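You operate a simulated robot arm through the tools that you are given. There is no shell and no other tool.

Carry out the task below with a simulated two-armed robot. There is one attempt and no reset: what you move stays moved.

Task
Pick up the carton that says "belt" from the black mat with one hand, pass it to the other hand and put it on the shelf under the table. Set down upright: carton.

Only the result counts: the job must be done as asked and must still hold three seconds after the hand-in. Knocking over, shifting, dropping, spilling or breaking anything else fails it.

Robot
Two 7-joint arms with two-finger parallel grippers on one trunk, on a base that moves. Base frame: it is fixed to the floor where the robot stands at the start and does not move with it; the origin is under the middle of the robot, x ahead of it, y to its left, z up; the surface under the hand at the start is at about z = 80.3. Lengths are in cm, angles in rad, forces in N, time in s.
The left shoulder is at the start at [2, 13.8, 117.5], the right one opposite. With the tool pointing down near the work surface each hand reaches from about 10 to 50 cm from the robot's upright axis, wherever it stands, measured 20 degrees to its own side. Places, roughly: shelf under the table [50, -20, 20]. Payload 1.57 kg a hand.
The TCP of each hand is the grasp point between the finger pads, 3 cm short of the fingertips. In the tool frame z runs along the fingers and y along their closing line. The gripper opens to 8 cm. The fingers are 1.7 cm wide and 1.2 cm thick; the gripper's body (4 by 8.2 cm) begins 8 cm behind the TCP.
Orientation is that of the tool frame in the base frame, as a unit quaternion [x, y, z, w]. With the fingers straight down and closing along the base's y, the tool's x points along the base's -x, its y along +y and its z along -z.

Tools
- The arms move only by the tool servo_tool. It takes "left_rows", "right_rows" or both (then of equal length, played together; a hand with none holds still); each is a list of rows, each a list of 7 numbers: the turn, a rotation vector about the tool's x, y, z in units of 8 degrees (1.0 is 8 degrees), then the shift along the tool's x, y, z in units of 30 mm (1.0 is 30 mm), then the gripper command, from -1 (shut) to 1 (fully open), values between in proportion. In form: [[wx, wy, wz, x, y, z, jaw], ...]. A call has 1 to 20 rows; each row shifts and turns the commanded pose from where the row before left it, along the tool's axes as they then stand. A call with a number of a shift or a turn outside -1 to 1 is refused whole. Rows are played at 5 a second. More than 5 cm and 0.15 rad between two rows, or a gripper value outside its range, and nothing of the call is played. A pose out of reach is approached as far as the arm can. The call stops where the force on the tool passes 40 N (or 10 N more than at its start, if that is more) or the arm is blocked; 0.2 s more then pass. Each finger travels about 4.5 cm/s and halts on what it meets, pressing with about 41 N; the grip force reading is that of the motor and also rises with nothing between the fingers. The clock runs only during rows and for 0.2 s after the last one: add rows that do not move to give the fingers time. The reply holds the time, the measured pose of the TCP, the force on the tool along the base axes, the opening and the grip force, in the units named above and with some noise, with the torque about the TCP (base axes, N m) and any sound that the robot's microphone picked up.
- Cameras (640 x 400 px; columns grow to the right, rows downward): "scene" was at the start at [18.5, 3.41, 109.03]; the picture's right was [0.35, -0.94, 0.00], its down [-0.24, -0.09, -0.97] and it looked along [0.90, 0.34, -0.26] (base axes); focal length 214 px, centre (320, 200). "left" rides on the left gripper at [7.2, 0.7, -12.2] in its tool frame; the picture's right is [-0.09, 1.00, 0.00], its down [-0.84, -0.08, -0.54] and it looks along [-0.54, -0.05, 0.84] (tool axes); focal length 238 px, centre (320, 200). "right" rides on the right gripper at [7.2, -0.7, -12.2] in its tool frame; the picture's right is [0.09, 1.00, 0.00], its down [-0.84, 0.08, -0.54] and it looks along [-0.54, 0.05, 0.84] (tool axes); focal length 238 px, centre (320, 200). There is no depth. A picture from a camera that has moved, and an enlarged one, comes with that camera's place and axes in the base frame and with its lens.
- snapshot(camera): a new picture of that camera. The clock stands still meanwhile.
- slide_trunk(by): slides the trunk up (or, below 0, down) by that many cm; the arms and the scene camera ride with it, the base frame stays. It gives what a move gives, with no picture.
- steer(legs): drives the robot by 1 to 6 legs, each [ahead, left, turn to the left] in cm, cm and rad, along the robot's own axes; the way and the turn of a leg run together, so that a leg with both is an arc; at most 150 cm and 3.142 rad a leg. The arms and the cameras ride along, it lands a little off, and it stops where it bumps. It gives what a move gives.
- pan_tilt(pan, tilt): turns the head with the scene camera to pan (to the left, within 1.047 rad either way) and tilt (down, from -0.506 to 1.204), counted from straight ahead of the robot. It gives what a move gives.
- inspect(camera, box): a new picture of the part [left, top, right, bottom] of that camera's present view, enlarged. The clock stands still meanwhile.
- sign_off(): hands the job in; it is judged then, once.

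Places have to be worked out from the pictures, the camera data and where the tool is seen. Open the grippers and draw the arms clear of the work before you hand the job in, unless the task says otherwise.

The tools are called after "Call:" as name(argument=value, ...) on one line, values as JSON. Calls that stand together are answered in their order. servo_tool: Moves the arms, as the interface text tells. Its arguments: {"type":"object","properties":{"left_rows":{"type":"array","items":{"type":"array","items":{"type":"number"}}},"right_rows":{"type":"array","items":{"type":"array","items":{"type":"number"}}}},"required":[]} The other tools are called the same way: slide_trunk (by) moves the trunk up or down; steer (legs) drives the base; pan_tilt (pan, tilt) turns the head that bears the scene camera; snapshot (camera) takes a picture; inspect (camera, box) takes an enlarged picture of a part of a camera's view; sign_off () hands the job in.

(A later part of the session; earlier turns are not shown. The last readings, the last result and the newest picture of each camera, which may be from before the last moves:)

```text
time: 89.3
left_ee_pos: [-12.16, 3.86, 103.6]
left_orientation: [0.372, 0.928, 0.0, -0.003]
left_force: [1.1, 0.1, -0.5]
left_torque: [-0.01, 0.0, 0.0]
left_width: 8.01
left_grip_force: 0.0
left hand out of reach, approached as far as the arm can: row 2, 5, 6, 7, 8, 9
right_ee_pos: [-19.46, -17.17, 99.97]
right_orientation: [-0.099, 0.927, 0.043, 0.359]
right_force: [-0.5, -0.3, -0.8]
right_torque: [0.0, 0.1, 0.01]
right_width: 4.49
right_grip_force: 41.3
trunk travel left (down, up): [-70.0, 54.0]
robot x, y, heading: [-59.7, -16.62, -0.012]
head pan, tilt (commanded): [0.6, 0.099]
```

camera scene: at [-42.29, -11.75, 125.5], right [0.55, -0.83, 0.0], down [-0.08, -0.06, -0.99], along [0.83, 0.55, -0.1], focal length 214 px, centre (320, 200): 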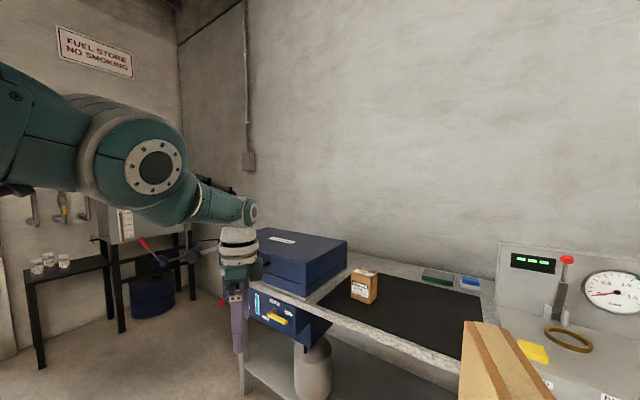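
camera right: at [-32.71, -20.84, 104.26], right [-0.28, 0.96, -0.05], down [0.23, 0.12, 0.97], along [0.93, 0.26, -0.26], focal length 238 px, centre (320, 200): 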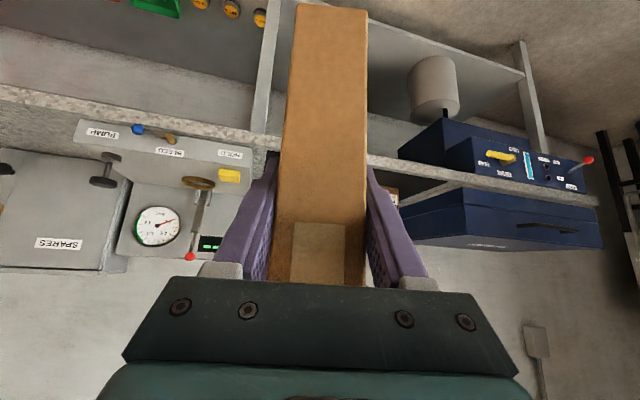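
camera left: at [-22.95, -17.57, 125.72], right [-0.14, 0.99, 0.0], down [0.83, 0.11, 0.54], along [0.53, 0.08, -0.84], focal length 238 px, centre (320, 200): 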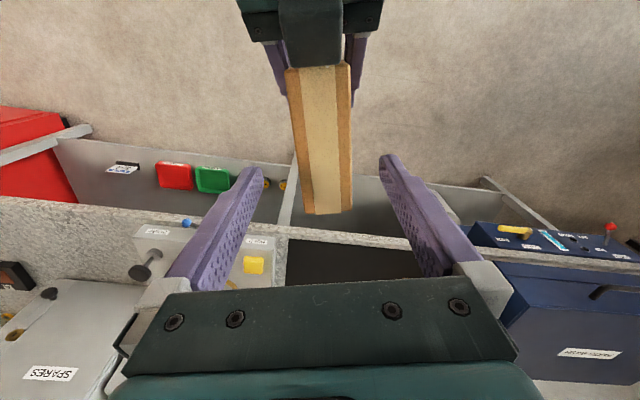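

No bend yet. I'll try first pushing outward to true full extension and then pulling in with an upward component, in case the elbow is sitting on the wrong side of straight.

Call:
servo_tool(left_rows=[[0, 0, 0, -0.7, 0.66, 0, 1], [0, 0, 0, -0.7, 0.66, 0, 1], [0, 0, 0, 0, 0, -0.8, 1], [0, 0, 0, 0, 0, -0.8, 1], [0, 0, 0, 0.7, -0.66, -0.3, 1], [0, 0, 0, 0.7, -0.66, -0.3, 1], [0, 0, 0, 0.7, -0.66, -0.3, 1]])

```text
time: 90.9
left_ee_pos: [-11.45, 4.07, 111.57]
left_orientation: [0.372, 0.928, 0.001, -0.002]
left_force: [0.0, 1.1, -0.3]
left_torque: [0.01, 0.01, -0.02]
left_width: 8.0
left_grip_force: 0.0
left hand out of reach, approached as far as the arm can: row 1, 2, 5, 6, 7
right_ee_pos: [-19.61, -17.11, 99.93]
right_orientation: [-0.099, 0.927, 0.043, 0.359]
right_force: [-0.4, -1.0, 0.1]
right_torque: [-0.03, 0.11, -0.02]
right_width: 4.45
right_grip_force: 40.5
trunk travel left (down, up): [-70.0, 54.0]
robot x, y, heading: [-60.04, -16.62, -0.014]
head pan, tilt (commanded): [0.6, 0.099]
```

Retraction remains singular, but sliding along the arc works, so I'll simply swing the left arm out to the robot's left side, turning the hand along with it, where it can't touch the table.

Call:
servo_tool(left_rows=[[0, 0, -0.48, 0.68, 0.73, 0, 1], [0, 0, -0.48, 0.68, 0.73, 0, 1], [0, 0, -0.48, 0.68, 0.73, 0, 1], [0, 0, -0.48, 0.68, 0.73, 0, 1], [0, 0, -0.48, 0.68, 0.73, 0, 1], [0, 0, -0.48, 0.68, 0.73, 0, 1], [0, 0, -0.48, 0.68, 0.73, 0, 1], [0, 0, -0.48, 0.68, 0.73, 0, 1]])

```text
time: 92.7
left_ee_pos: [-17.79, 26.86, 111.73]
left_orientation: [0.113, 0.994, 0.0, -0.002]
left_force: [0.2, -0.6, -0.1]
left_torque: [-0.04, -0.03, -0.03]
left_width: 7.98
left_grip_force: 0.0
left hand out of reach, approached as far as the arm can: row 3, 6
right_ee_pos: [-19.54, -17.18, 100.07]
right_orientation: [-0.098, 0.927, 0.043, 0.359]
right_force: [-0.1, -0.5, -0.5]
right_torque: [-0.04, 0.07, -0.02]
right_width: 4.48
right_grip_force: 40.9
trunk travel left (down, up): [-70.0, 54.0]
robot x, y, heading: [-59.66, -16.67, -0.016]
head pan, tilt (commanded): [0.6, 0.099]
```

The swing works. I'll continue with a slight inward component as well.

Call:
servo_tool(left_rows=[[0, 0, -0.5, 0.85, 0.53, 0, 1], [0, 0, -0.5, 0.85, 0.53, 0, 1], [0, 0, -0.5, 0.85, 0.53, 0, 1], [0, 0, -0.5, 0.85, 0.53, 0, 1], [0, 0, -0.5, 0.85, 0.53, 0, 1], [0, 0, -0.5, 0.85, 0.53, 0, 1], [0, 0, -0.5, 0.85, 0.53, 0, 1], [0, 0, -0.5, 0.85, 0.53, 0, 1]])

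```text
time: 94.5
left_ee_pos: [-38.19, 38.97, 111.84]
left_orientation: [-0.166, 0.986, 0.001, 0.0]
left_force: [0.0, -0.1, 0.6]
left_torque: [-0.02, -0.01, -0.01]
left_width: 8.0
left_grip_force: 0.1
right_ee_pos: [-19.5, -17.17, 100.02]
right_orientation: [-0.099, 0.927, 0.043, 0.359]
right_force: [-0.2, -0.1, -0.5]
right_torque: [-0.01, 0.13, -0.03]
right_width: 4.47
right_grip_force: 40.6
trunk travel left (down, up): [-70.0, 54.0]
robot x, y, heading: [-59.64, -16.85, -0.009]
head pan, tilt (commanded): [0.6, 0.099]
```

The left elbow is bent again with no warnings. I'll bring the hand in to about 21 ahead and 41 left of the robot.

Call:
servo_tool(left_rows=[[0, 0, 0, 0.3, -0.88, 0, 1], [0, 0, 0, 0.3, -0.88, 0, 1], [0, 0, 0, 0.3, -0.88, 0, 1], [0, 0, 0, 0.3, -0.88, 0, 1], [0, 0, 0, 0.3, -0.88, 0, 1]])

Call:
pan_tilt(pan=0.0, tilt=0.5)

Call:
snapshot(camera="scene")

Call:
snapshot(camera="right")

```text
time: 95.7
left_ee_pos: [-38.08, 25.27, 111.49]
left_orientation: [-0.166, 0.986, 0.001, 0.0]
left_force: [-0.1, 0.1, 0.8]
left_torque: [0.02, 0.0, 0.01]
left_width: 7.99
left_grip_force: 0.0
right_ee_pos: [-19.48, -17.2, 100.09]
right_orientation: [-0.099, 0.927, 0.044, 0.359]
right_force: [0.3, 0.3, 0.0]
right_torque: [-0.02, 0.09, 0.01]
right_width: 4.48
right_grip_force: 41.5
trunk travel left (down, up): [-70.0, 54.0]
robot x, y, heading: [-59.82, -16.66, -0.019]
head pan, tilt (commanded): [0.6, 0.099]
```

```text
time: 96.7
left_ee_pos: [-38.0, 25.35, 111.58]
left_orientation: [-0.165, 0.986, 0.001, -0.001]
left_force: [0.2, 0.1, 0.0]
left_torque: [0.0, -0.02, 0.0]
left_width: 7.99
left_grip_force: 0.1
right_ee_pos: [-19.46, -17.16, 100.02]
right_orientation: [-0.098, 0.927, 0.043, 0.359]
right_force: [0.1, -1.5, 0.4]
right_torque: [-0.02, 0.13, 0.01]
right_width: 4.48
right_grip_force: 40.9
trunk travel left (down, up): [-70.0, 54.0]
robot x, y, heading: [-59.8, -17.17, -0.011]
head pan, tilt (commanded): [0.0, 0.499]
```

```text
taken
camera scene: at [-40.86, -16.95, 121.8], right [-0.01, -1.0, 0.0], down [-0.48, 0.01, -0.88], along [0.88, -0.01, -0.48], focal length 214 px, centre (320, 200)
```

scene: 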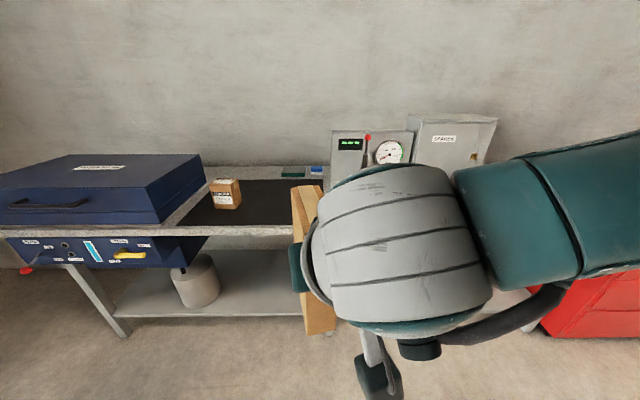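

```text
taken
camera right: at [-32.73, -20.81, 104.27], right [-0.28, 0.96, -0.05], down [0.23, 0.12, 0.97], along [0.93, 0.26, -0.26], focal length 238 px, centre (320, 200)
```

right: 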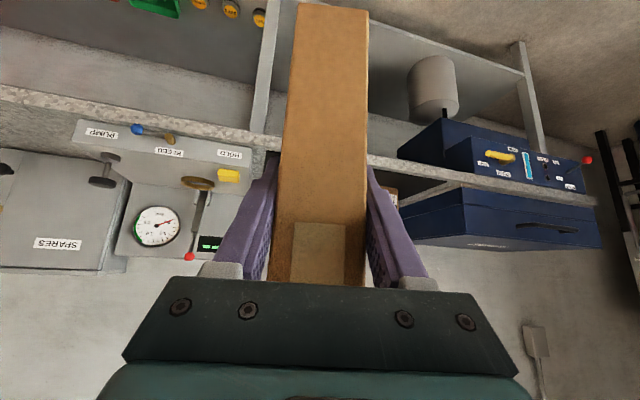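

The left arm is tucked aside, and the carton is upright in the right hand. Before lowering the trunk I'll look straight down to see the base and free floor.

Call:
pan_tilt(pan=0.35, tilt=1.2)

Call:
snapshot(camera="scene")

```text
time: 97.7
left_ee_pos: [-38.08, 25.28, 111.5]
left_orientation: [-0.165, 0.986, 0.0, -0.001]
left_force: [1.1, 0.2, 0.3]
left_torque: [0.03, 0.0, -0.02]
left_width: 7.99
left_grip_force: 0.1
right_ee_pos: [-19.67, -17.05, 100.09]
right_orientation: [-0.099, 0.927, 0.043, 0.359]
right_force: [0.5, -0.1, -0.5]
right_torque: [-0.04, 0.1, 0.0]
right_width: 4.49
right_grip_force: 40.8
trunk travel left (down, up): [-70.0, 54.0]
robot x, y, heading: [-59.38, -16.81, -0.014]
head pan, tilt (commanded): [0.351, 1.201]
```

```text
taken
camera scene: at [-44.68, -14.99, 116.43], right [0.33, -0.94, 0.0], down [-0.88, -0.31, -0.36], along [0.34, 0.12, -0.93], focal length 214 px, centre (320, 200)
```

scene: 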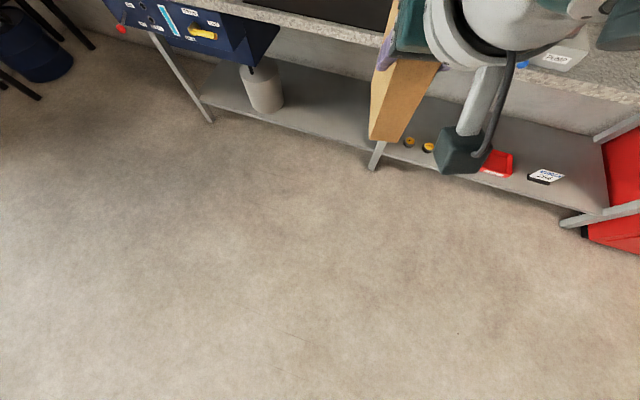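

There is only free floor below. I'll lower the trunk by 58 cm, which brings the carton's bottom to about z 31.

Call:
slide_trunk(by=-58)

Call:
pan_tilt(pan=0.1, tilt=0.25)

Call:
snapshot(camera="scene")

Call:
snapshot(camera="right")

Call:
snapshot(camera="left")

```text
refused: -58 is not a number from -40 to 40
```

```text
time: 99.0
left_ee_pos: [-38.03, 25.19, 111.6]
left_orientation: [-0.165, 0.986, 0.0, -0.001]
left_force: [0.5, 0.0, -0.3]
left_torque: [-0.02, 0.01, -0.01]
left_width: 7.99
left_grip_force: 0.0
right_ee_pos: [-19.53, -17.13, 100.06]
right_orientation: [-0.099, 0.927, 0.044, 0.359]
right_force: [0.5, -0.6, -0.6]
right_torque: [0.0, 0.07, -0.06]
right_width: 4.48
right_grip_force: 40.6
trunk travel left (down, up): [-70.0, 54.0]
robot x, y, heading: [-59.76, -16.92, -0.013]
head pan, tilt (commanded): [0.099, 0.25]
```

```text
taken
camera scene: at [-40.65, -16.03, 124.1], right [0.09, -1.0, 0.0], down [-0.25, -0.02, -0.97], along [0.97, 0.08, -0.25], focal length 214 px, centre (320, 200)
```

scene: 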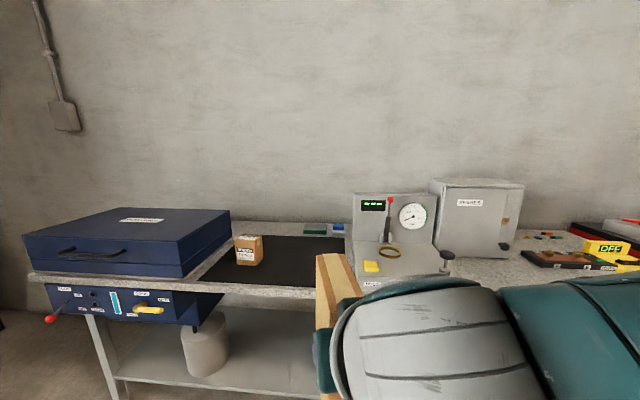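

```text
taken
camera right: at [-32.73, -20.81, 104.27], right [-0.28, 0.96, -0.05], down [0.23, 0.12, 0.97], along [0.93, 0.26, -0.26], focal length 238 px, centre (320, 200)
```

right: 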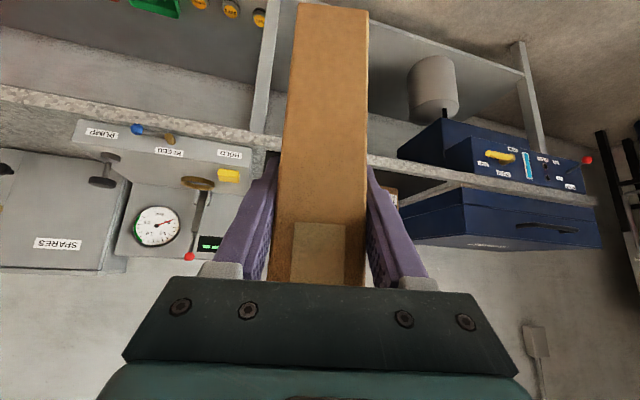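

```text
taken
camera left: at [-44.98, 23.63, 123.83], right [-0.24, 0.97, 0.0], down [0.82, 0.2, 0.54], along [0.52, 0.13, -0.84], focal length 238 px, centre (320, 200)
```

left: 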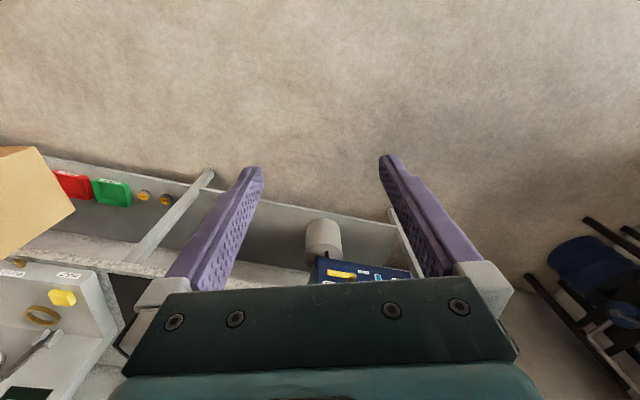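

The trunk only takes up to 40 cm at a time; I'll lower it in two steps (−40, −18).

Call:
slide_trunk(by=-40)

Call:
slide_trunk(by=-18)

Call:
snapshot(camera="scene")

Call:
snapshot(camera="right")

Call:
snapshot(camera="left")

```text
time: 102.8
left_ee_pos: [-38.06, 25.32, 71.4]
left_orientation: [-0.166, 0.986, 0.0, -0.001]
left_force: [0.0, -0.4, -0.7]
left_torque: [-0.01, 0.01, 0.01]
left_width: 8.01
left_grip_force: 0.0
right_ee_pos: [-19.57, -17.09, 60.05]
right_orientation: [-0.098, 0.927, 0.043, 0.359]
right_force: [0.0, -0.3, -0.5]
right_torque: [0.02, 0.1, -0.03]
right_width: 4.5
right_grip_force: 40.8
trunk travel left (down, up): [-30.0, 94.0]
robot x, y, heading: [-59.89, -16.99, -0.014]
head pan, tilt (commanded): [0.099, 0.25]
```

```text
time: 104.8
left_ee_pos: [-37.93, 25.28, 53.54]
left_orientation: [-0.166, 0.986, 0.001, -0.001]
left_force: [-0.6, 0.5, -0.9]
left_torque: [-0.01, -0.01, -0.01]
left_width: 8.02
left_grip_force: 0.1
right_ee_pos: [-19.48, -17.2, 41.95]
right_orientation: [-0.099, 0.927, 0.043, 0.36]
right_force: [0.4, -1.1, -0.2]
right_torque: [-0.03, 0.08, -0.02]
right_width: 4.47
right_grip_force: 40.5
trunk travel left (down, up): [-12.0, 112.0]
robot x, y, heading: [-59.92, -16.89, -0.015]
head pan, tilt (commanded): [0.099, 0.25]
```

```text
taken
camera scene: at [-40.67, -16.03, 66.11], right [0.09, -1.0, 0.0], down [-0.25, -0.02, -0.97], along [0.97, 0.08, -0.25], focal length 214 px, centre (320, 200)
```

scene: 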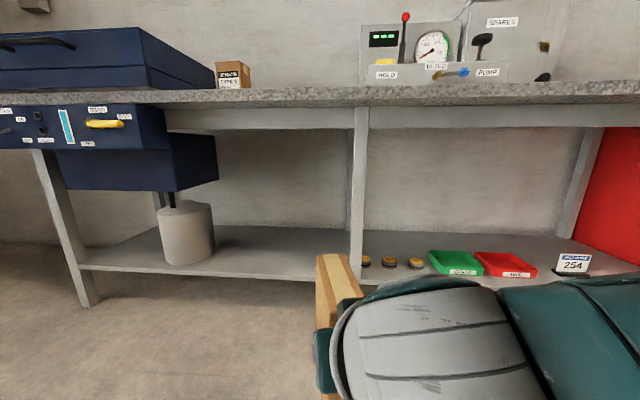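

```text
taken
camera right: at [-32.74, -20.81, 46.27], right [-0.28, 0.96, -0.05], down [0.23, 0.12, 0.97], along [0.93, 0.26, -0.26], focal length 238 px, centre (320, 200)
```

right: 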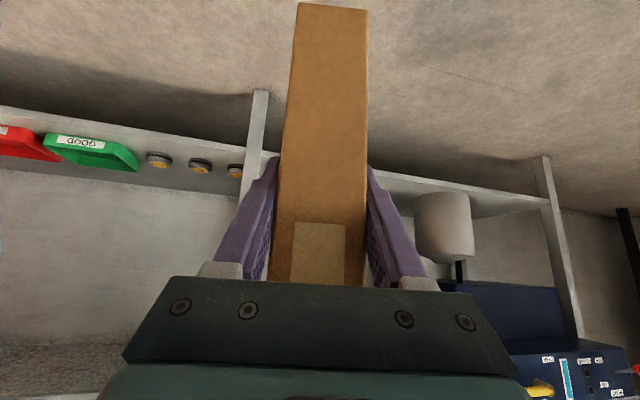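

```text
taken
camera left: at [-44.99, 23.61, 65.84], right [-0.24, 0.97, 0.0], down [0.82, 0.2, 0.54], along [0.52, 0.13, -0.84], focal length 238 px, centre (320, 200)
```

left: 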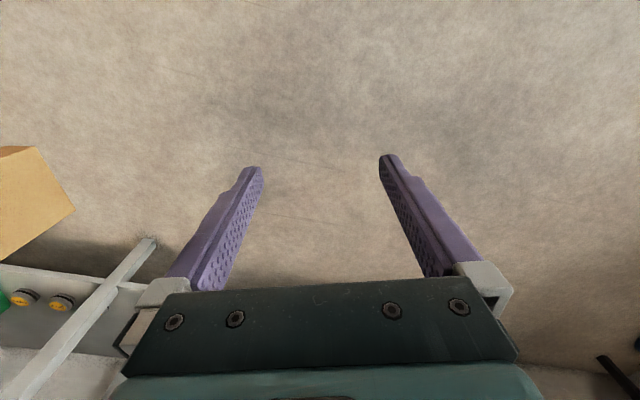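

The shelf is now seen from the front. I'll zoom in on it to locate its front edge and height.

Call:
inspect(camera="scene", box=[140, 190, 380, 340])

Call:
inspect(camera="scene", box=[140, 70, 400, 232])

```text
2.67 times, centred on (260, 265) of scene
camera zoom: at [-40.67, -16.03, 66.11], right [0.09, -1.0, 0.0], down [-0.25, -0.02, -0.97], along [0.97, 0.08, -0.25], focal length 572 px, centre (480, 27)
```

zoom: 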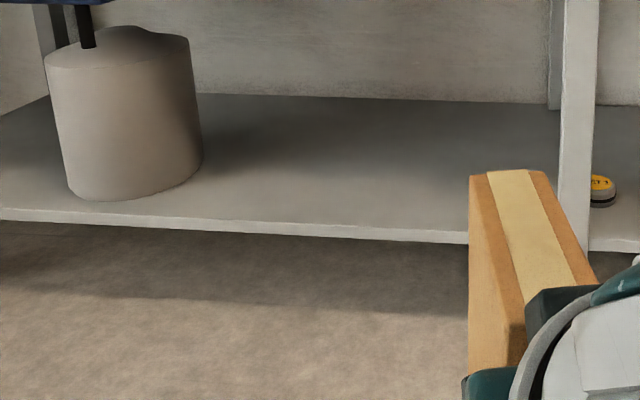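

```text
2.46 times, centred on (270, 151) of scene
camera zoom: at [-40.67, -16.03, 66.11], right [0.09, -1.0, 0.0], down [-0.25, -0.02, -0.97], along [0.97, 0.08, -0.25], focal length 528 px, centre (443, 321)
```

zoom: 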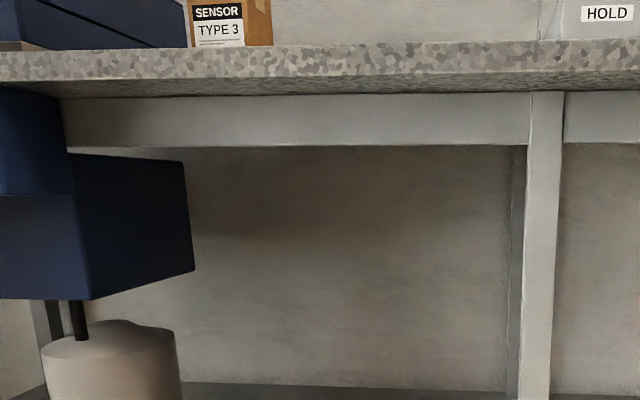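

The shelf's front edge is at x≈27, its top at z≈20, and the middle leg's inner side at y≈-21. I need to know where the right elbow is before driving in, so I'll look to the right.

Call:
pan_tilt(pan=-1.0, tilt=0.1)

Call:
snapshot(camera="scene")

Call:
pan_tilt(pan=-0.6, tilt=0.8)

Call:
snapshot(camera="scene")

```text
time: 106.1
left_ee_pos: [-37.98, 25.35, 53.6]
left_orientation: [-0.166, 0.986, 0.001, -0.001]
left_force: [0.0, -0.2, 0.8]
left_torque: [0.02, -0.04, 0.0]
left_width: 8.0
left_grip_force: 0.0
right_ee_pos: [-19.58, -17.08, 42.14]
right_orientation: [-0.099, 0.927, 0.043, 0.359]
right_force: [-0.9, -0.8, 0.8]
right_torque: [-0.02, 0.12, 0.0]
right_width: 4.46
right_grip_force: 41.1
trunk travel left (down, up): [-12.0, 112.0]
robot x, y, heading: [-59.43, -16.68, -0.018]
head pan, tilt (commanded): [-1.0, 0.099]
```

```text
taken
camera scene: at [-45.1, -24.64, 67.5], right [-0.85, -0.53, 0.0], down [-0.05, 0.08, -0.99], along [0.53, -0.84, -0.1], focal length 214 px, centre (320, 200)
```

scene: 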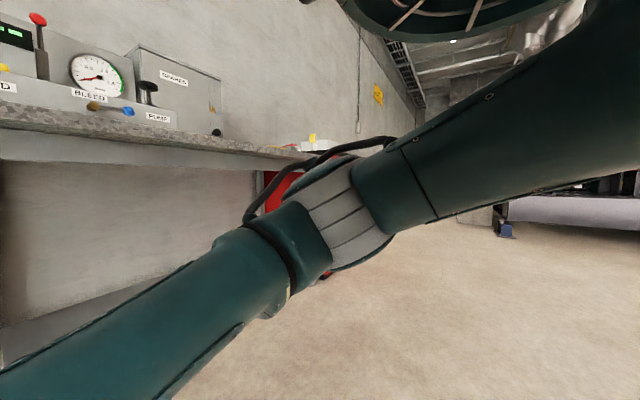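

```text
time: 107.2
left_ee_pos: [-37.96, 25.3, 53.51]
left_orientation: [-0.165, 0.986, 0.001, -0.001]
left_force: [-0.1, -0.1, 0.2]
left_torque: [-0.03, -0.01, 0.01]
left_width: 8.05
left_grip_force: 0.0
right_ee_pos: [-19.48, -17.16, 41.98]
right_orientation: [-0.098, 0.927, 0.042, 0.359]
right_force: [0.3, 0.1, -0.3]
right_torque: [-0.05, 0.07, 0.01]
right_width: 4.51
right_grip_force: 41.1
trunk travel left (down, up): [-12.0, 112.0]
robot x, y, heading: [-59.71, -16.57, -0.013]
head pan, tilt (commanded): [-0.6, 0.799]
```

```text
taken
camera scene: at [-43.38, -21.49, 61.21], right [-0.58, -0.82, 0.0], down [-0.59, 0.41, -0.7], along [0.57, -0.4, -0.72], focal length 214 px, centre (320, 200)
```

scene: 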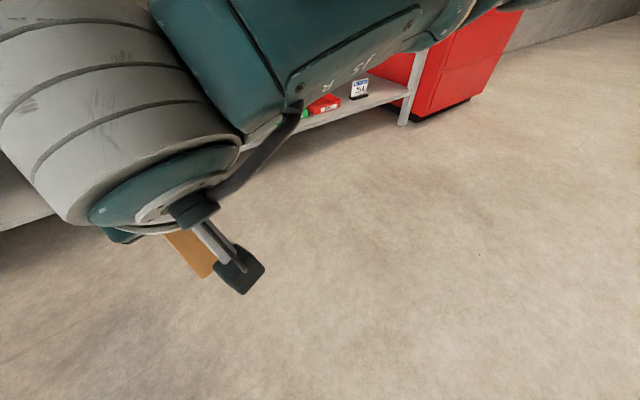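

The right elbow is out to the side at about 23 ahead and 25 right of the robot and well below table height, so it will clear the leg. I'll extend the right hand 8 cm forward for more insertion depth.

Call:
servo_tool(right_rows=[[0, 0, 0, -0.386, -0.114, 0.35, -1], [0, 0, 0, -0.386, -0.114, 0.35, -1], [0, 0, 0, -0.386, -0.114, 0.35, -1], [0, 0, 0, -0.386, -0.114, 0.35, -1], [0, 0, 0, -0.386, -0.114, 0.35, -1], [0, 0, 0, 0, 0, 0, -1]])

Call:
snapshot(camera="right")

```text
time: 108.6
left_ee_pos: [-38.08, 25.21, 53.55]
left_orientation: [-0.165, 0.986, 0.001, -0.001]
left_force: [-0.3, -0.3, 0.0]
left_torque: [-0.04, -0.02, 0.02]
left_width: 8.01
left_grip_force: 0.2
right_ee_pos: [-11.64, -17.13, 41.87]
right_orientation: [-0.099, 0.927, 0.043, 0.358]
right_force: [-0.8, 0.1, -0.1]
right_torque: [-0.02, 0.09, -0.02]
right_width: 4.48
right_grip_force: 41.7
trunk travel left (down, up): [-12.0, 112.0]
robot x, y, heading: [-60.08, -16.49, -0.015]
head pan, tilt (commanded): [-0.6, 0.799]
```

```text
taken
camera right: at [-24.82, -20.85, 46.22], right [-0.28, 0.96, -0.05], down [0.23, 0.12, 0.96], along [0.93, 0.26, -0.26], focal length 238 px, centre (320, 200)
```

right: 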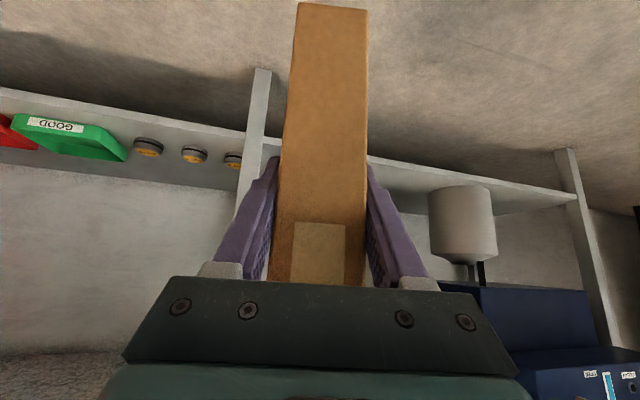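

The carton is steady. The left hand must not come near the drawer handle when I drive in, so I'll pull it back 8 cm more first.

Call:
servo_tool(left_rows=[[0, 0, 0, 0.84, 0.29, 0, 1], [0, 0, 0, 0.84, 0.29, 0, 1], [0, 0, 0, 0.84, 0.29, 0, 1], [0, 0, 0, 0, 0, 0, 1]])

Call:
slide_trunk(by=-5)

Call:
pan_tilt(pan=0.1, tilt=0.4)

Call:
steer(legs=[[0, 21.5, 0.015]])

Call:
snapshot(camera="scene")

Call:
snapshot(camera="right")

```text
time: 109.6
left_ee_pos: [-46.12, 25.23, 53.59]
left_orientation: [-0.165, 0.986, 0.002, -0.001]
left_force: [-0.2, -0.7, -0.4]
left_torque: [-0.03, -0.02, -0.01]
left_width: 7.97
left_grip_force: 0.0
right_ee_pos: [-11.63, -17.17, 42.11]
right_orientation: [-0.098, 0.927, 0.043, 0.359]
right_force: [0.3, 0.7, 0.2]
right_torque: [-0.04, 0.08, -0.01]
right_width: 4.47
right_grip_force: 40.8
trunk travel left (down, up): [-12.0, 112.0]
robot x, y, heading: [-59.3, -16.97, -0.013]
head pan, tilt (commanded): [-0.6, 0.799]
```

```text
time: 110.5
left_ee_pos: [-46.19, 25.18, 48.68]
left_orientation: [-0.165, 0.986, 0.001, -0.001]
left_force: [0.5, 0.5, 0.7]
left_torque: [-0.01, -0.01, 0.02]
left_width: 8.02
left_grip_force: 0.1
right_ee_pos: [-11.58, -17.15, 37.03]
right_orientation: [-0.1, 0.927, 0.044, 0.36]
right_force: [-0.2, -0.2, 0.0]
right_torque: [0.0, 0.09, -0.04]
right_width: 4.5
right_grip_force: 41.0
trunk travel left (down, up): [-7.0, 117.0]
robot x, y, heading: [-59.66, -16.81, -0.015]
head pan, tilt (commanded): [-0.6, 0.799]
```

```text
time: 111.6
left_ee_pos: [-46.02, 25.08, 48.57]
left_orientation: [-0.166, 0.986, 0.001, -0.001]
left_force: [0.1, -0.6, -0.2]
left_torque: [-0.02, 0.0, 0.01]
left_width: 8.03
left_grip_force: 0.0
right_ee_pos: [-11.56, -17.27, 36.92]
right_orientation: [-0.099, 0.927, 0.043, 0.359]
right_force: [-0.2, 0.2, 0.9]
right_torque: [-0.05, 0.12, -0.02]
right_width: 4.51
right_grip_force: 40.6
trunk travel left (down, up): [-7.0, 117.0]
robot x, y, heading: [-59.86, -16.61, -0.015]
head pan, tilt (commanded): [0.099, 0.4]
```

```text
time: 113.3
left_ee_pos: [-46.67, 46.9, 48.57]
left_orientation: [-0.174, 0.985, 0.002, -0.001]
left_force: [0.2, -1.2, -0.7]
left_torque: [0.03, 0.01, 0.05]
left_width: 7.99
left_grip_force: 0.0
right_ee_pos: [-11.45, 5.1, 37.0]
right_orientation: [-0.106, 0.926, 0.045, 0.359]
right_force: [-0.9, 0.1, 0.6]
right_torque: [-0.04, 0.07, 0.01]
right_width: 4.5
right_grip_force: 40.7
trunk travel left (down, up): [-7.0, 117.0]
robot x, y, heading: [-59.85, 4.74, 0.0]
head pan, tilt (commanded): [0.099, 0.4]
```

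```text
taken
camera scene: at [-40.63, 5.8, 59.71], right [0.1, -0.99, 0.0], down [-0.39, -0.04, -0.92], along [0.92, 0.09, -0.39], focal length 214 px, centre (320, 200)
```

scene: 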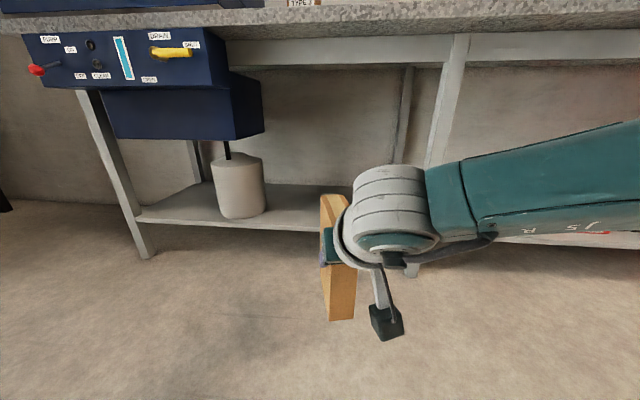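

```text
taken
camera right: at [-24.6, 1.2, 41.23], right [-0.29, 0.95, -0.05], down [0.23, 0.13, 0.96], along [0.93, 0.27, -0.26], focal length 238 px, centre (320, 200)
```

right: 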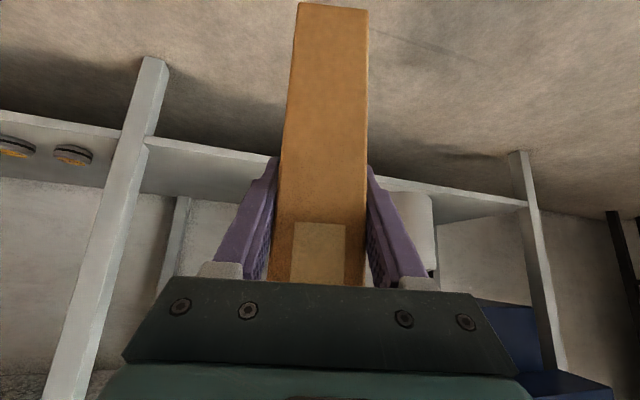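

The carton is lined up with the free part of the shelf at y≈6, bottom at z≈25.7. Before driving in, I'll check where the left elbow is.

Call:
pan_tilt(pan=0.9, tilt=0.1)

Call:
snapshot(camera="scene")

```text
time: 114.4
left_ee_pos: [-46.56, 46.97, 48.51]
left_orientation: [-0.174, 0.985, 0.001, -0.001]
left_force: [0.1, -0.5, 0.5]
left_torque: [0.0, 0.02, 0.0]
left_width: 8.01
left_grip_force: 0.1
right_ee_pos: [-11.42, 5.28, 37.07]
right_orientation: [-0.106, 0.926, 0.046, 0.359]
right_force: [-0.1, -1.0, 1.0]
right_torque: [-0.03, 0.14, 0.01]
right_width: 4.49
right_grip_force: 41.4
trunk travel left (down, up): [-7.0, 117.0]
robot x, y, heading: [-59.68, 4.96, -0.003]
head pan, tilt (commanded): [0.901, 0.099]
```

```text
taken
camera scene: at [-44.13, 12.23, 62.5], right [0.78, -0.62, 0.0], down [-0.06, -0.08, -0.99], along [0.62, 0.78, -0.1], focal length 214 px, centre (320, 200)
```

scene: 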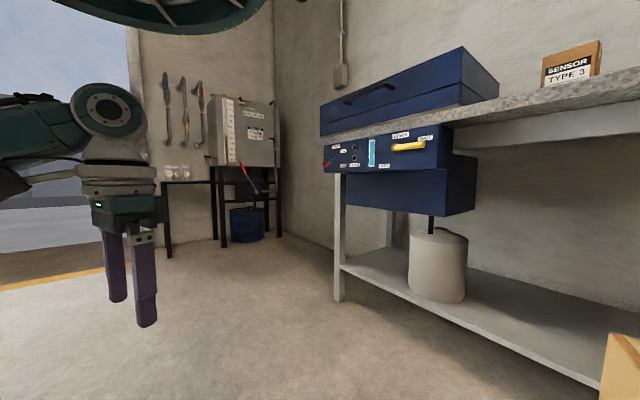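

The left elbow points back and outward, well clear. I'll drive forward 30 cm and check before the rest.

Call:
steer(legs=[[30, 0, 0]])

Call:
pan_tilt(pan=0.0, tilt=0.3)

Call:
snapshot(camera="scene")

Call:
snapshot(camera="right")

```text
time: 116.4
left_ee_pos: [-16.87, 46.99, 48.51]
left_orientation: [-0.17, 0.985, 0.001, -0.002]
left_force: [-0.6, -0.4, -0.3]
left_torque: [-0.01, 0.02, -0.01]
left_width: 8.0
left_grip_force: 0.0
right_ee_pos: [18.02, 4.97, 36.92]
right_orientation: [-0.103, 0.927, 0.044, 0.358]
right_force: [-0.6, -0.1, -0.2]
right_torque: [-0.02, 0.11, 0.03]
right_width: 4.48
right_grip_force: 41.0
trunk travel left (down, up): [-7.0, 117.0]
robot x, y, heading: [-29.91, 4.53, -0.006]
head pan, tilt (commanded): [0.901, 0.099]
```

```text
time: 117.6
left_ee_pos: [-16.73, 46.97, 48.51]
left_orientation: [-0.17, 0.985, 0.001, -0.001]
left_force: [-0.8, 0.2, 0.3]
left_torque: [-0.02, 0.0, -0.02]
left_width: 8.01
left_grip_force: 0.0
right_ee_pos: [18.25, 5.05, 36.96]
right_orientation: [-0.104, 0.927, 0.045, 0.358]
right_force: [0.2, -0.2, -0.4]
right_torque: [-0.02, 0.09, -0.03]
right_width: 4.46
right_grip_force: 41.0
trunk travel left (down, up): [-7.0, 117.0]
robot x, y, heading: [-29.74, 4.96, -0.002]
head pan, tilt (commanded): [0.0, 0.3]
```

```text
taken
camera scene: at [-10.83, 4.92, 60.64], right [0.0, -1.0, 0.0], down [-0.3, 0.0, -0.96], along [0.96, 0.0, -0.3], focal length 214 px, centre (320, 200)
```

scene: 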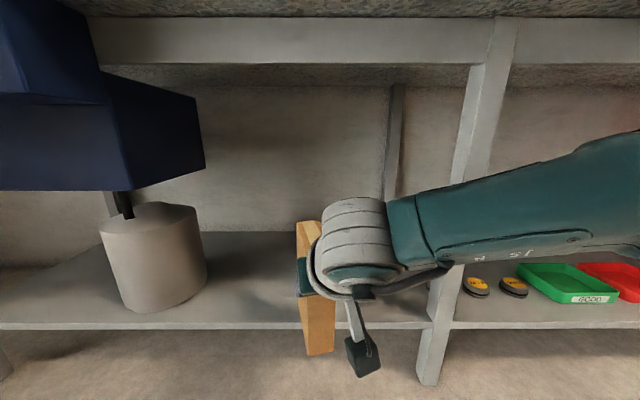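

```text
taken
camera right: at [5.03, 1.17, 41.21], right [-0.29, 0.96, -0.05], down [0.23, 0.12, 0.96], along [0.93, 0.27, -0.26], focal length 238 px, centre (320, 200)
```

right: 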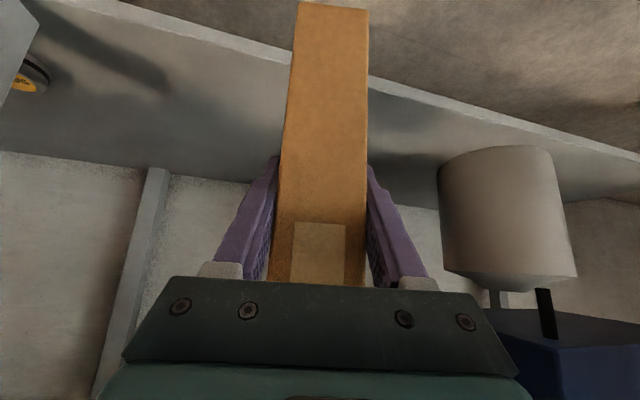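

Everything is clear: shelf edge at x 27, carton bottom about 5 cm above the shelf level. I'll drive the remaining 17.5 cm.

Call:
steer(legs=[[10, 0, 0]])

Call:
snapshot(camera="scene")

Call:
steer(legs=[[7.8, 0, 0]])

Call:
snapshot(camera="scene")

Call:
snapshot(camera="right")

```text
time: 118.8
left_ee_pos: [-7.18, 47.0, 48.62]
left_orientation: [-0.171, 0.985, 0.002, -0.002]
left_force: [-0.7, 0.0, -1.0]
left_torque: [-0.03, -0.02, 0.01]
left_width: 8.0
left_grip_force: 0.0
right_ee_pos: [27.84, 4.91, 36.73]
right_orientation: [-0.104, 0.927, 0.046, 0.357]
right_force: [-0.1, 0.3, 0.0]
right_torque: [0.0, 0.15, 0.01]
right_width: 4.5
right_grip_force: 41.0
trunk travel left (down, up): [-7.0, 117.0]
robot x, y, heading: [-20.27, 4.67, -0.007]
head pan, tilt (commanded): [0.0, 0.3]
```

```text
taken
camera scene: at [-1.15, 4.87, 60.61], right [0.0, -1.0, 0.0], down [-0.3, 0.0, -0.95], along [0.95, 0.0, -0.3], focal length 214 px, centre (320, 200)
```

scene: 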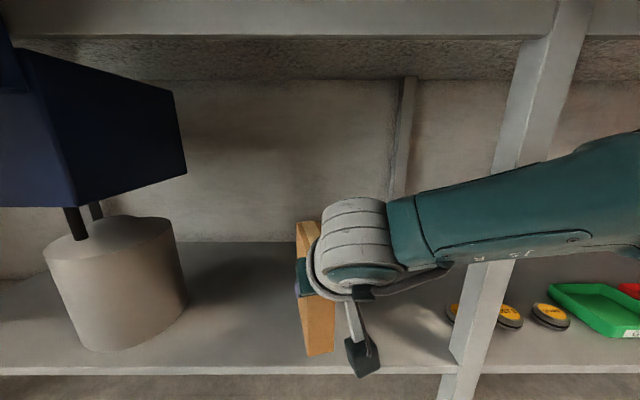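

```text
time: 119.8
left_ee_pos: [0.87, 47.03, 48.5]
left_orientation: [-0.171, 0.985, 0.001, -0.001]
left_force: [-0.5, 1.1, 0.5]
left_torque: [0.03, 0.02, 0.0]
left_width: 8.0
left_grip_force: 0.1
right_ee_pos: [35.8, 4.87, 36.75]
right_orientation: [-0.104, 0.927, 0.045, 0.357]
right_force: [0.2, 0.4, 0.8]
right_torque: [-0.01, 0.14, -0.01]
right_width: 4.47
right_grip_force: 41.6
trunk travel left (down, up): [-7.0, 117.0]
robot x, y, heading: [-12.39, 5.05, -0.003]
head pan, tilt (commanded): [0.0, 0.3]
```

```text
taken
camera scene: at [6.88, 4.86, 60.63], right [0.0, -1.0, 0.0], down [-0.3, 0.0, -0.96], along [0.96, 0.0, -0.3], focal length 214 px, centre (320, 200)
```

scene: 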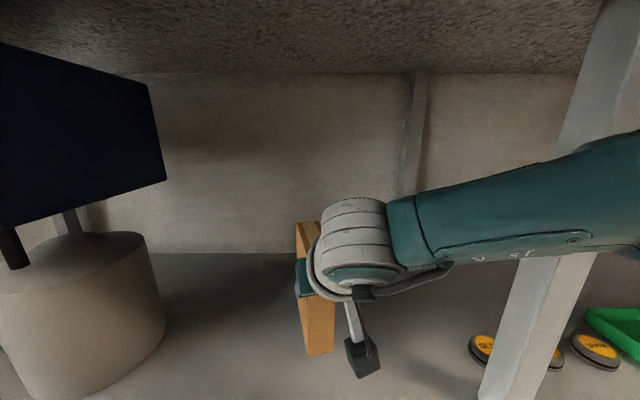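

```text
taken
camera right: at [22.69, 1.11, 41.16], right [-0.29, 0.96, -0.05], down [0.23, 0.12, 0.96], along [0.93, 0.27, -0.26], focal length 238 px, centre (320, 200)
```

right: 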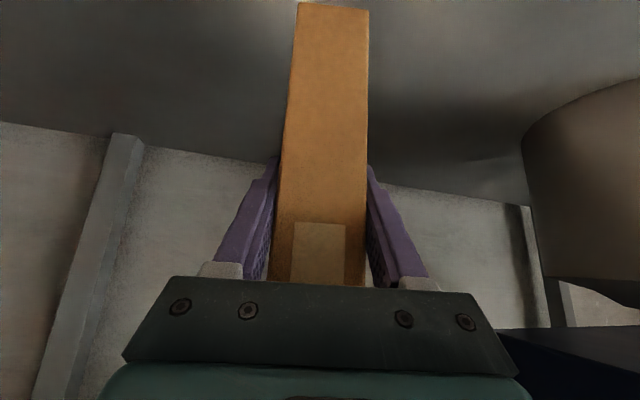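

The carton is over the shelf with centre at about (39, 5.7). I'll check its bottom edge in the right camera and the view from the head before lowering.

Call:
inspect(camera="right", box=[240, 0, 420, 112])

Call:
inspect(camera="scene", box=[240, 200, 440, 390])

```text
3.56 times, centred on (330, 56) of right
camera zoom: at [22.69, 1.11, 41.16], right [-0.29, 0.96, -0.05], down [0.23, 0.12, 0.96], along [0.93, 0.27, -0.26], focal length 848 px, centre (284, 712)
```

zoom: 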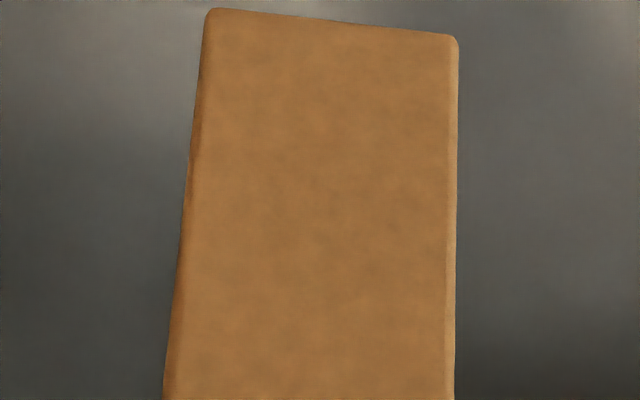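

```text
2.11 times, centred on (340, 295) of scene
camera zoom: at [6.88, 4.86, 60.63], right [0.0, -1.0, 0.0], down [-0.3, 0.0, -0.96], along [0.96, 0.0, -0.3], focal length 452 px, centre (278, 0)
```

zoom: 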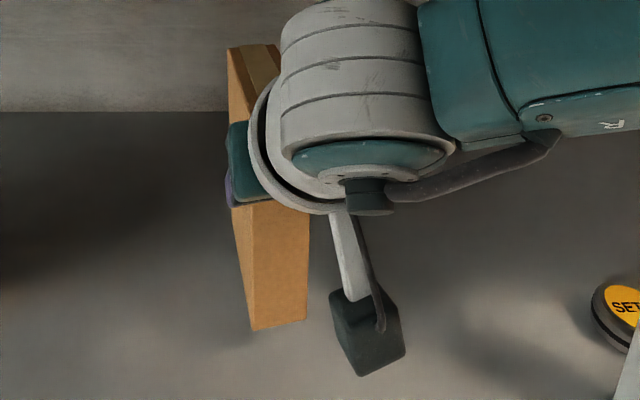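

The carton hangs upright with its bottom at about z 25.2, all around it is clear. I'll lower the trunk by 4 cm first.

Call:
slide_trunk(by=-4)

Call:
inspect(camera="scene", box=[240, 200, 440, 390])

Call:
snapshot(camera="right")

```text
time: 120.7
left_ee_pos: [0.95, 46.95, 44.54]
left_orientation: [-0.171, 0.985, 0.001, -0.001]
left_force: [-0.1, -1.0, 0.2]
left_torque: [0.0, -0.01, -0.03]
left_width: 8.04
left_grip_force: 0.1
right_ee_pos: [35.94, 4.96, 32.95]
right_orientation: [-0.103, 0.927, 0.044, 0.358]
right_force: [-0.5, 0.5, -0.4]
right_torque: [-0.01, 0.14, -0.03]
right_width: 4.48
right_grip_force: 41.3
trunk travel left (down, up): [-3.0, 121.0]
robot x, y, heading: [-12.17, 4.78, -0.002]
head pan, tilt (commanded): [0.0, 0.3]
```

```text
2.11 times, centred on (340, 295) of scene
camera zoom: at [6.94, 4.84, 56.64], right [0.0, -1.0, 0.0], down [-0.3, 0.0, -0.96], along [0.96, 0.0, -0.3], focal length 452 px, centre (278, 0)
```

zoom: 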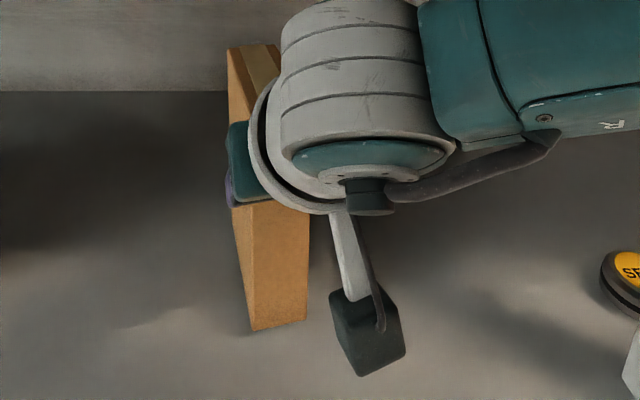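

```text
taken
camera right: at [22.76, 1.09, 37.17], right [-0.29, 0.96, -0.05], down [0.23, 0.12, 0.96], along [0.93, 0.27, -0.26], focal length 238 px, centre (320, 200)
```

right: 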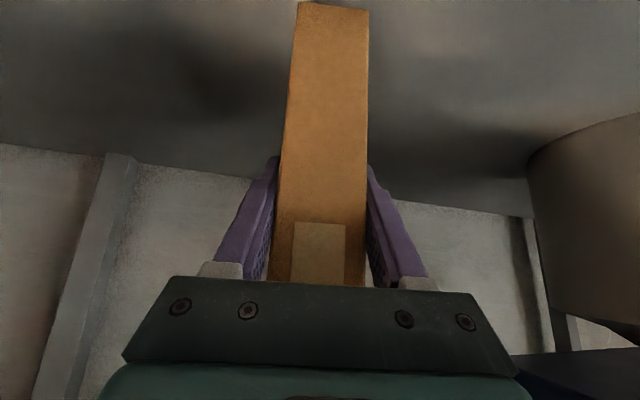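

Bottom should be about 1.3–1.6 cm above the shelf. I'll lower with the arm in 3 mm steps, watching the force.

Call:
servo_tool(right_rows=[[0, 0, 0, 0.0675, 0, 0.074, -1], [0, 0, 0, 0.0675, 0, 0.074, -1], [0, 0, 0, 0.0675, 0, 0.074, -1], [0, 0, 0, 0.0675, 0, 0.074, -1], [0, 0, 0, 0, 0, 0, -1]])

```text
time: 121.9
left_ee_pos: [1.01, 46.86, 44.49]
left_orientation: [-0.171, 0.985, 0.001, -0.003]
left_force: [0.2, 0.6, 0.0]
left_torque: [-0.02, 0.0, -0.02]
left_width: 8.01
left_grip_force: 0.1
right_ee_pos: [36.0, 4.99, 31.63]
right_orientation: [-0.103, 0.927, 0.045, 0.358]
right_force: [0.7, -0.5, 0.7]
right_torque: [-0.01, 0.1, 0.01]
right_width: 4.47
right_grip_force: 40.6
trunk travel left (down, up): [-3.0, 121.0]
robot x, y, heading: [-12.24, 4.71, -0.001]
head pan, tilt (commanded): [0.0, 0.3]
```

No contact yet at TCP z 31.6. I'll continue in 1.5 mm steps.

Call:
servo_tool(right_rows=[[0, 0, 0, 0.034, 0, 0.037, -1], [0, 0, 0, 0.034, 0, 0.037, -1], [0, 0, 0, 0.034, 0, 0.037, -1], [0, 0, 0, 0, 0, 0, -1]])

```text
time: 122.9
left_ee_pos: [0.89, 46.8, 44.72]
left_orientation: [-0.171, 0.985, 0.0, -0.002]
left_force: [-0.4, 0.0, 0.4]
left_torque: [0.03, -0.04, 0.02]
left_width: 8.02
left_grip_force: 0.1
right_ee_pos: [35.96, 4.94, 31.53]
right_orientation: [-0.105, 0.926, 0.046, 0.36]
right_force: [-6.6, -0.8, 16.9]
right_torque: [-0.19, -1.1, -0.17]
right_width: 4.47
right_grip_force: 41.2
trunk travel left (down, up): [-3.0, 121.0]
robot x, y, heading: [-12.26, 4.59, -0.004]
head pan, tilt (commanded): [0.0, 0.3]
```

Contact: 17 N, and the torque shows the far bottom edge touches first, so the carton is pitched slightly nose-down. I'll raise a hair and pitch the hand up about 1.5°, then lower again.

Call:
servo_tool(right_rows=[[0, 0, 0, -0.045, 0, -0.049, -1], [0, -0.1, 0, 0, 0, 0, -1], [0, -0.1, 0, 0, 0, 0, -1], [0, 0, 0, 0, 0, 0, -1]])

Call:
inspect(camera="right", box=[240, 0, 420, 112])

```text
time: 123.9
left_ee_pos: [0.83, 46.93, 44.6]
left_orientation: [-0.171, 0.985, 0.001, -0.002]
left_force: [0.0, 0.0, 0.8]
left_torque: [0.01, 0.0, -0.01]
left_width: 8.01
left_grip_force: 0.0
right_ee_pos: [35.69, 4.84, 31.45]
right_orientation: [-0.104, 0.922, 0.047, 0.371]
right_force: [-6.2, -1.3, 15.9]
right_torque: [-0.64, 1.14, -0.16]
right_width: 4.46
right_grip_force: 40.8
trunk travel left (down, up): [-3.0, 121.0]
robot x, y, heading: [-12.09, 4.83, -0.005]
head pan, tilt (commanded): [0.0, 0.3]
```

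```text
3.56 times, centred on (330, 56) of right
camera zoom: at [22.47, 1.02, 35.34], right [-0.29, 0.96, -0.05], down [0.21, 0.12, 0.97], along [0.93, 0.27, -0.23], focal length 848 px, centre (284, 712)
```

zoom: 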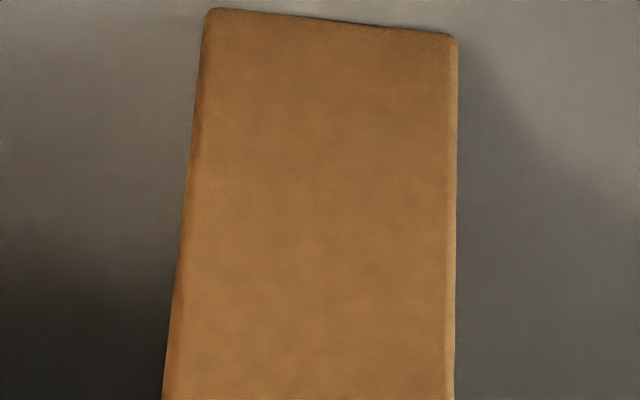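

Now the near edge touches, so level lies in between. I'll raise slightly, pitch back 0.8°, and settle down again.

Call:
servo_tool(right_rows=[[0, 0, 0, -0.05, 0, -0.054, -1], [0, 0.1, 0, 0, 0, 0, -1], [0, 0, 0, 0, 0, 0, -1]])

```text
time: 124.7
left_ee_pos: [0.89, 46.79, 44.49]
left_orientation: [-0.17, 0.985, 0.001, -0.002]
left_force: [-0.9, 0.0, -0.5]
left_torque: [0.01, -0.02, -0.01]
left_width: 8.0
left_grip_force: 0.1
right_ee_pos: [35.76, 5.02, 31.62]
right_orientation: [-0.103, 0.925, 0.046, 0.363]
right_force: [0.5, -0.1, -0.1]
right_torque: [0.01, 0.1, 0.0]
right_width: 4.49
right_grip_force: 40.8
trunk travel left (down, up): [-3.0, 121.0]
robot x, y, heading: [-12.35, 4.84, -0.002]
head pan, tilt (commanded): [0.0, 0.3]
```

Contact is relieved at z 31.62. I'll lower 1 mm at a time until it just rests.

Call:
servo_tool(right_rows=[[0, 0, 0, 0.0225, 0, 0.0246, -1], [0, 0, 0, 0, 0, 0, -1]])

```text
time: 125.3
left_ee_pos: [0.98, 46.83, 44.64]
left_orientation: [-0.173, 0.985, 0.0, -0.002]
left_force: [-0.2, 0.0, -0.9]
left_torque: [0.01, -0.01, 0.01]
left_width: 7.99
left_grip_force: 0.0
right_ee_pos: [35.79, 4.84, 31.57]
right_orientation: [-0.103, 0.924, 0.046, 0.365]
right_force: [0.2, -0.2, -1.0]
right_torque: [-0.04, 0.09, -0.01]
right_width: 4.46
right_grip_force: 41.3
trunk travel left (down, up): [-3.0, 121.0]
robot x, y, heading: [-12.26, 4.88, -0.003]
head pan, tilt (commanded): [0.0, 0.3]
```

Call:
servo_tool(right_rows=[[0, 0, 0, 0.0225, 0, 0.0246, -1], [0, 0, 0, 0, 0, 0, -1]])

```text
time: 125.9
left_ee_pos: [1.0, 47.0, 44.52]
left_orientation: [-0.172, 0.985, 0.001, -0.002]
left_force: [-0.2, 0.5, -0.1]
left_torque: [0.02, 0.02, 0.0]
left_width: 7.99
left_grip_force: 0.0
right_ee_pos: [35.84, 4.89, 31.42]
right_orientation: [-0.103, 0.925, 0.045, 0.364]
right_force: [0.3, 0.2, 0.6]
right_torque: [-0.03, 0.14, 0.01]
right_width: 4.48
right_grip_force: 41.1
trunk travel left (down, up): [-3.0, 121.0]
robot x, y, heading: [-12.21, 4.58, -0.005]
head pan, tilt (commanded): [0.0, 0.3]
```

Still free at z 31.42; lowering another millimetre at a time.

Call:
servo_tool(right_rows=[[0, 0, 0, 0.0225, 0, 0.0246, -1], [0, 0, 0, 0, 0, 0, -1]])

```text
time: 126.5
left_ee_pos: [0.97, 46.92, 44.58]
left_orientation: [-0.171, 0.985, 0.001, -0.002]
left_force: [-1.0, -0.1, -0.4]
left_torque: [0.07, 0.04, 0.04]
left_width: 8.0
left_grip_force: 0.1
right_ee_pos: [35.89, 4.86, 31.39]
right_orientation: [-0.103, 0.924, 0.046, 0.365]
right_force: [-1.8, -0.7, 5.1]
right_torque: [-0.27, 0.47, -0.06]
right_width: 4.48
right_grip_force: 40.5
trunk travel left (down, up): [-3.0, 121.0]
robot x, y, heading: [-12.04, 4.78, -0.002]
head pan, tilt (commanded): [0.0, 0.3]
```

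It rests with 5 N on the shelf at a near corner, level within a fraction of a degree. I'll open the right gripper.

Call:
servo_tool(right_rows=[[0, 0, 0, 0, 0, 0, -0.4], [0, 0, 0, 0, 0, 0, 0], [0, 0, 0, 0, 0, 0, 0.5], [0, 0, 0, 0, 0, 0, 1], [0, 0, 0, 0, 0, 0, 1], [0, 0, 0, 0, 0, 0, 1]])

Call:
snapshot(camera="right")

Call:
snapshot(camera="scene")

```text
time: 127.9
left_ee_pos: [0.94, 46.87, 44.45]
left_orientation: [-0.171, 0.985, 0.001, 0.0]
left_force: [0.2, 0.3, -0.1]
left_torque: [-0.01, 0.0, 0.01]
left_width: 8.01
left_grip_force: 0.0
right_ee_pos: [35.88, 5.0, 31.43]
right_orientation: [-0.103, 0.924, 0.046, 0.365]
right_force: [0.1, 0.2, -0.2]
right_torque: [-0.01, 0.0, 0.04]
right_width: 7.99
right_grip_force: 0.1
trunk travel left (down, up): [-3.0, 121.0]
robot x, y, heading: [-12.47, 4.85, -0.004]
head pan, tilt (commanded): [0.0, 0.3]
```

```text
taken
camera right: at [22.68, 1.05, 35.46], right [-0.29, 0.96, -0.05], down [0.22, 0.12, 0.97], along [0.93, 0.27, -0.24], focal length 238 px, centre (320, 200)
```

right: 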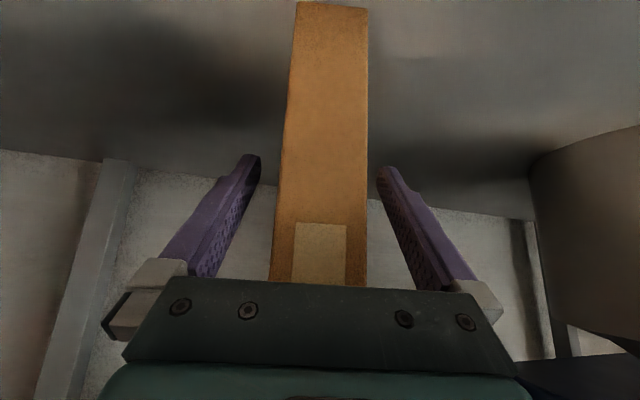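

```text
taken
camera scene: at [6.95, 4.84, 56.64], right [0.0, -1.0, 0.0], down [-0.3, 0.0, -0.96], along [0.96, 0.0, -0.3], focal length 214 px, centre (320, 200)
```

scene: 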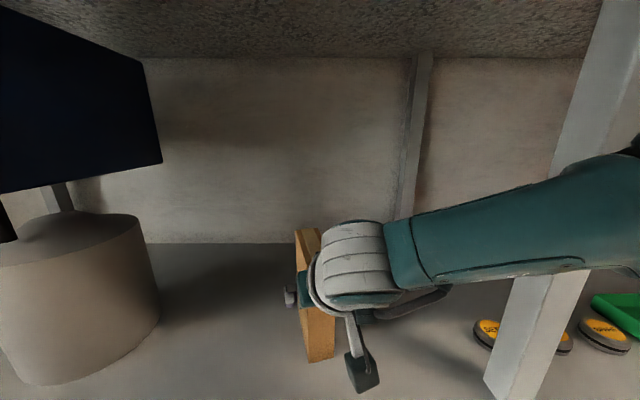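

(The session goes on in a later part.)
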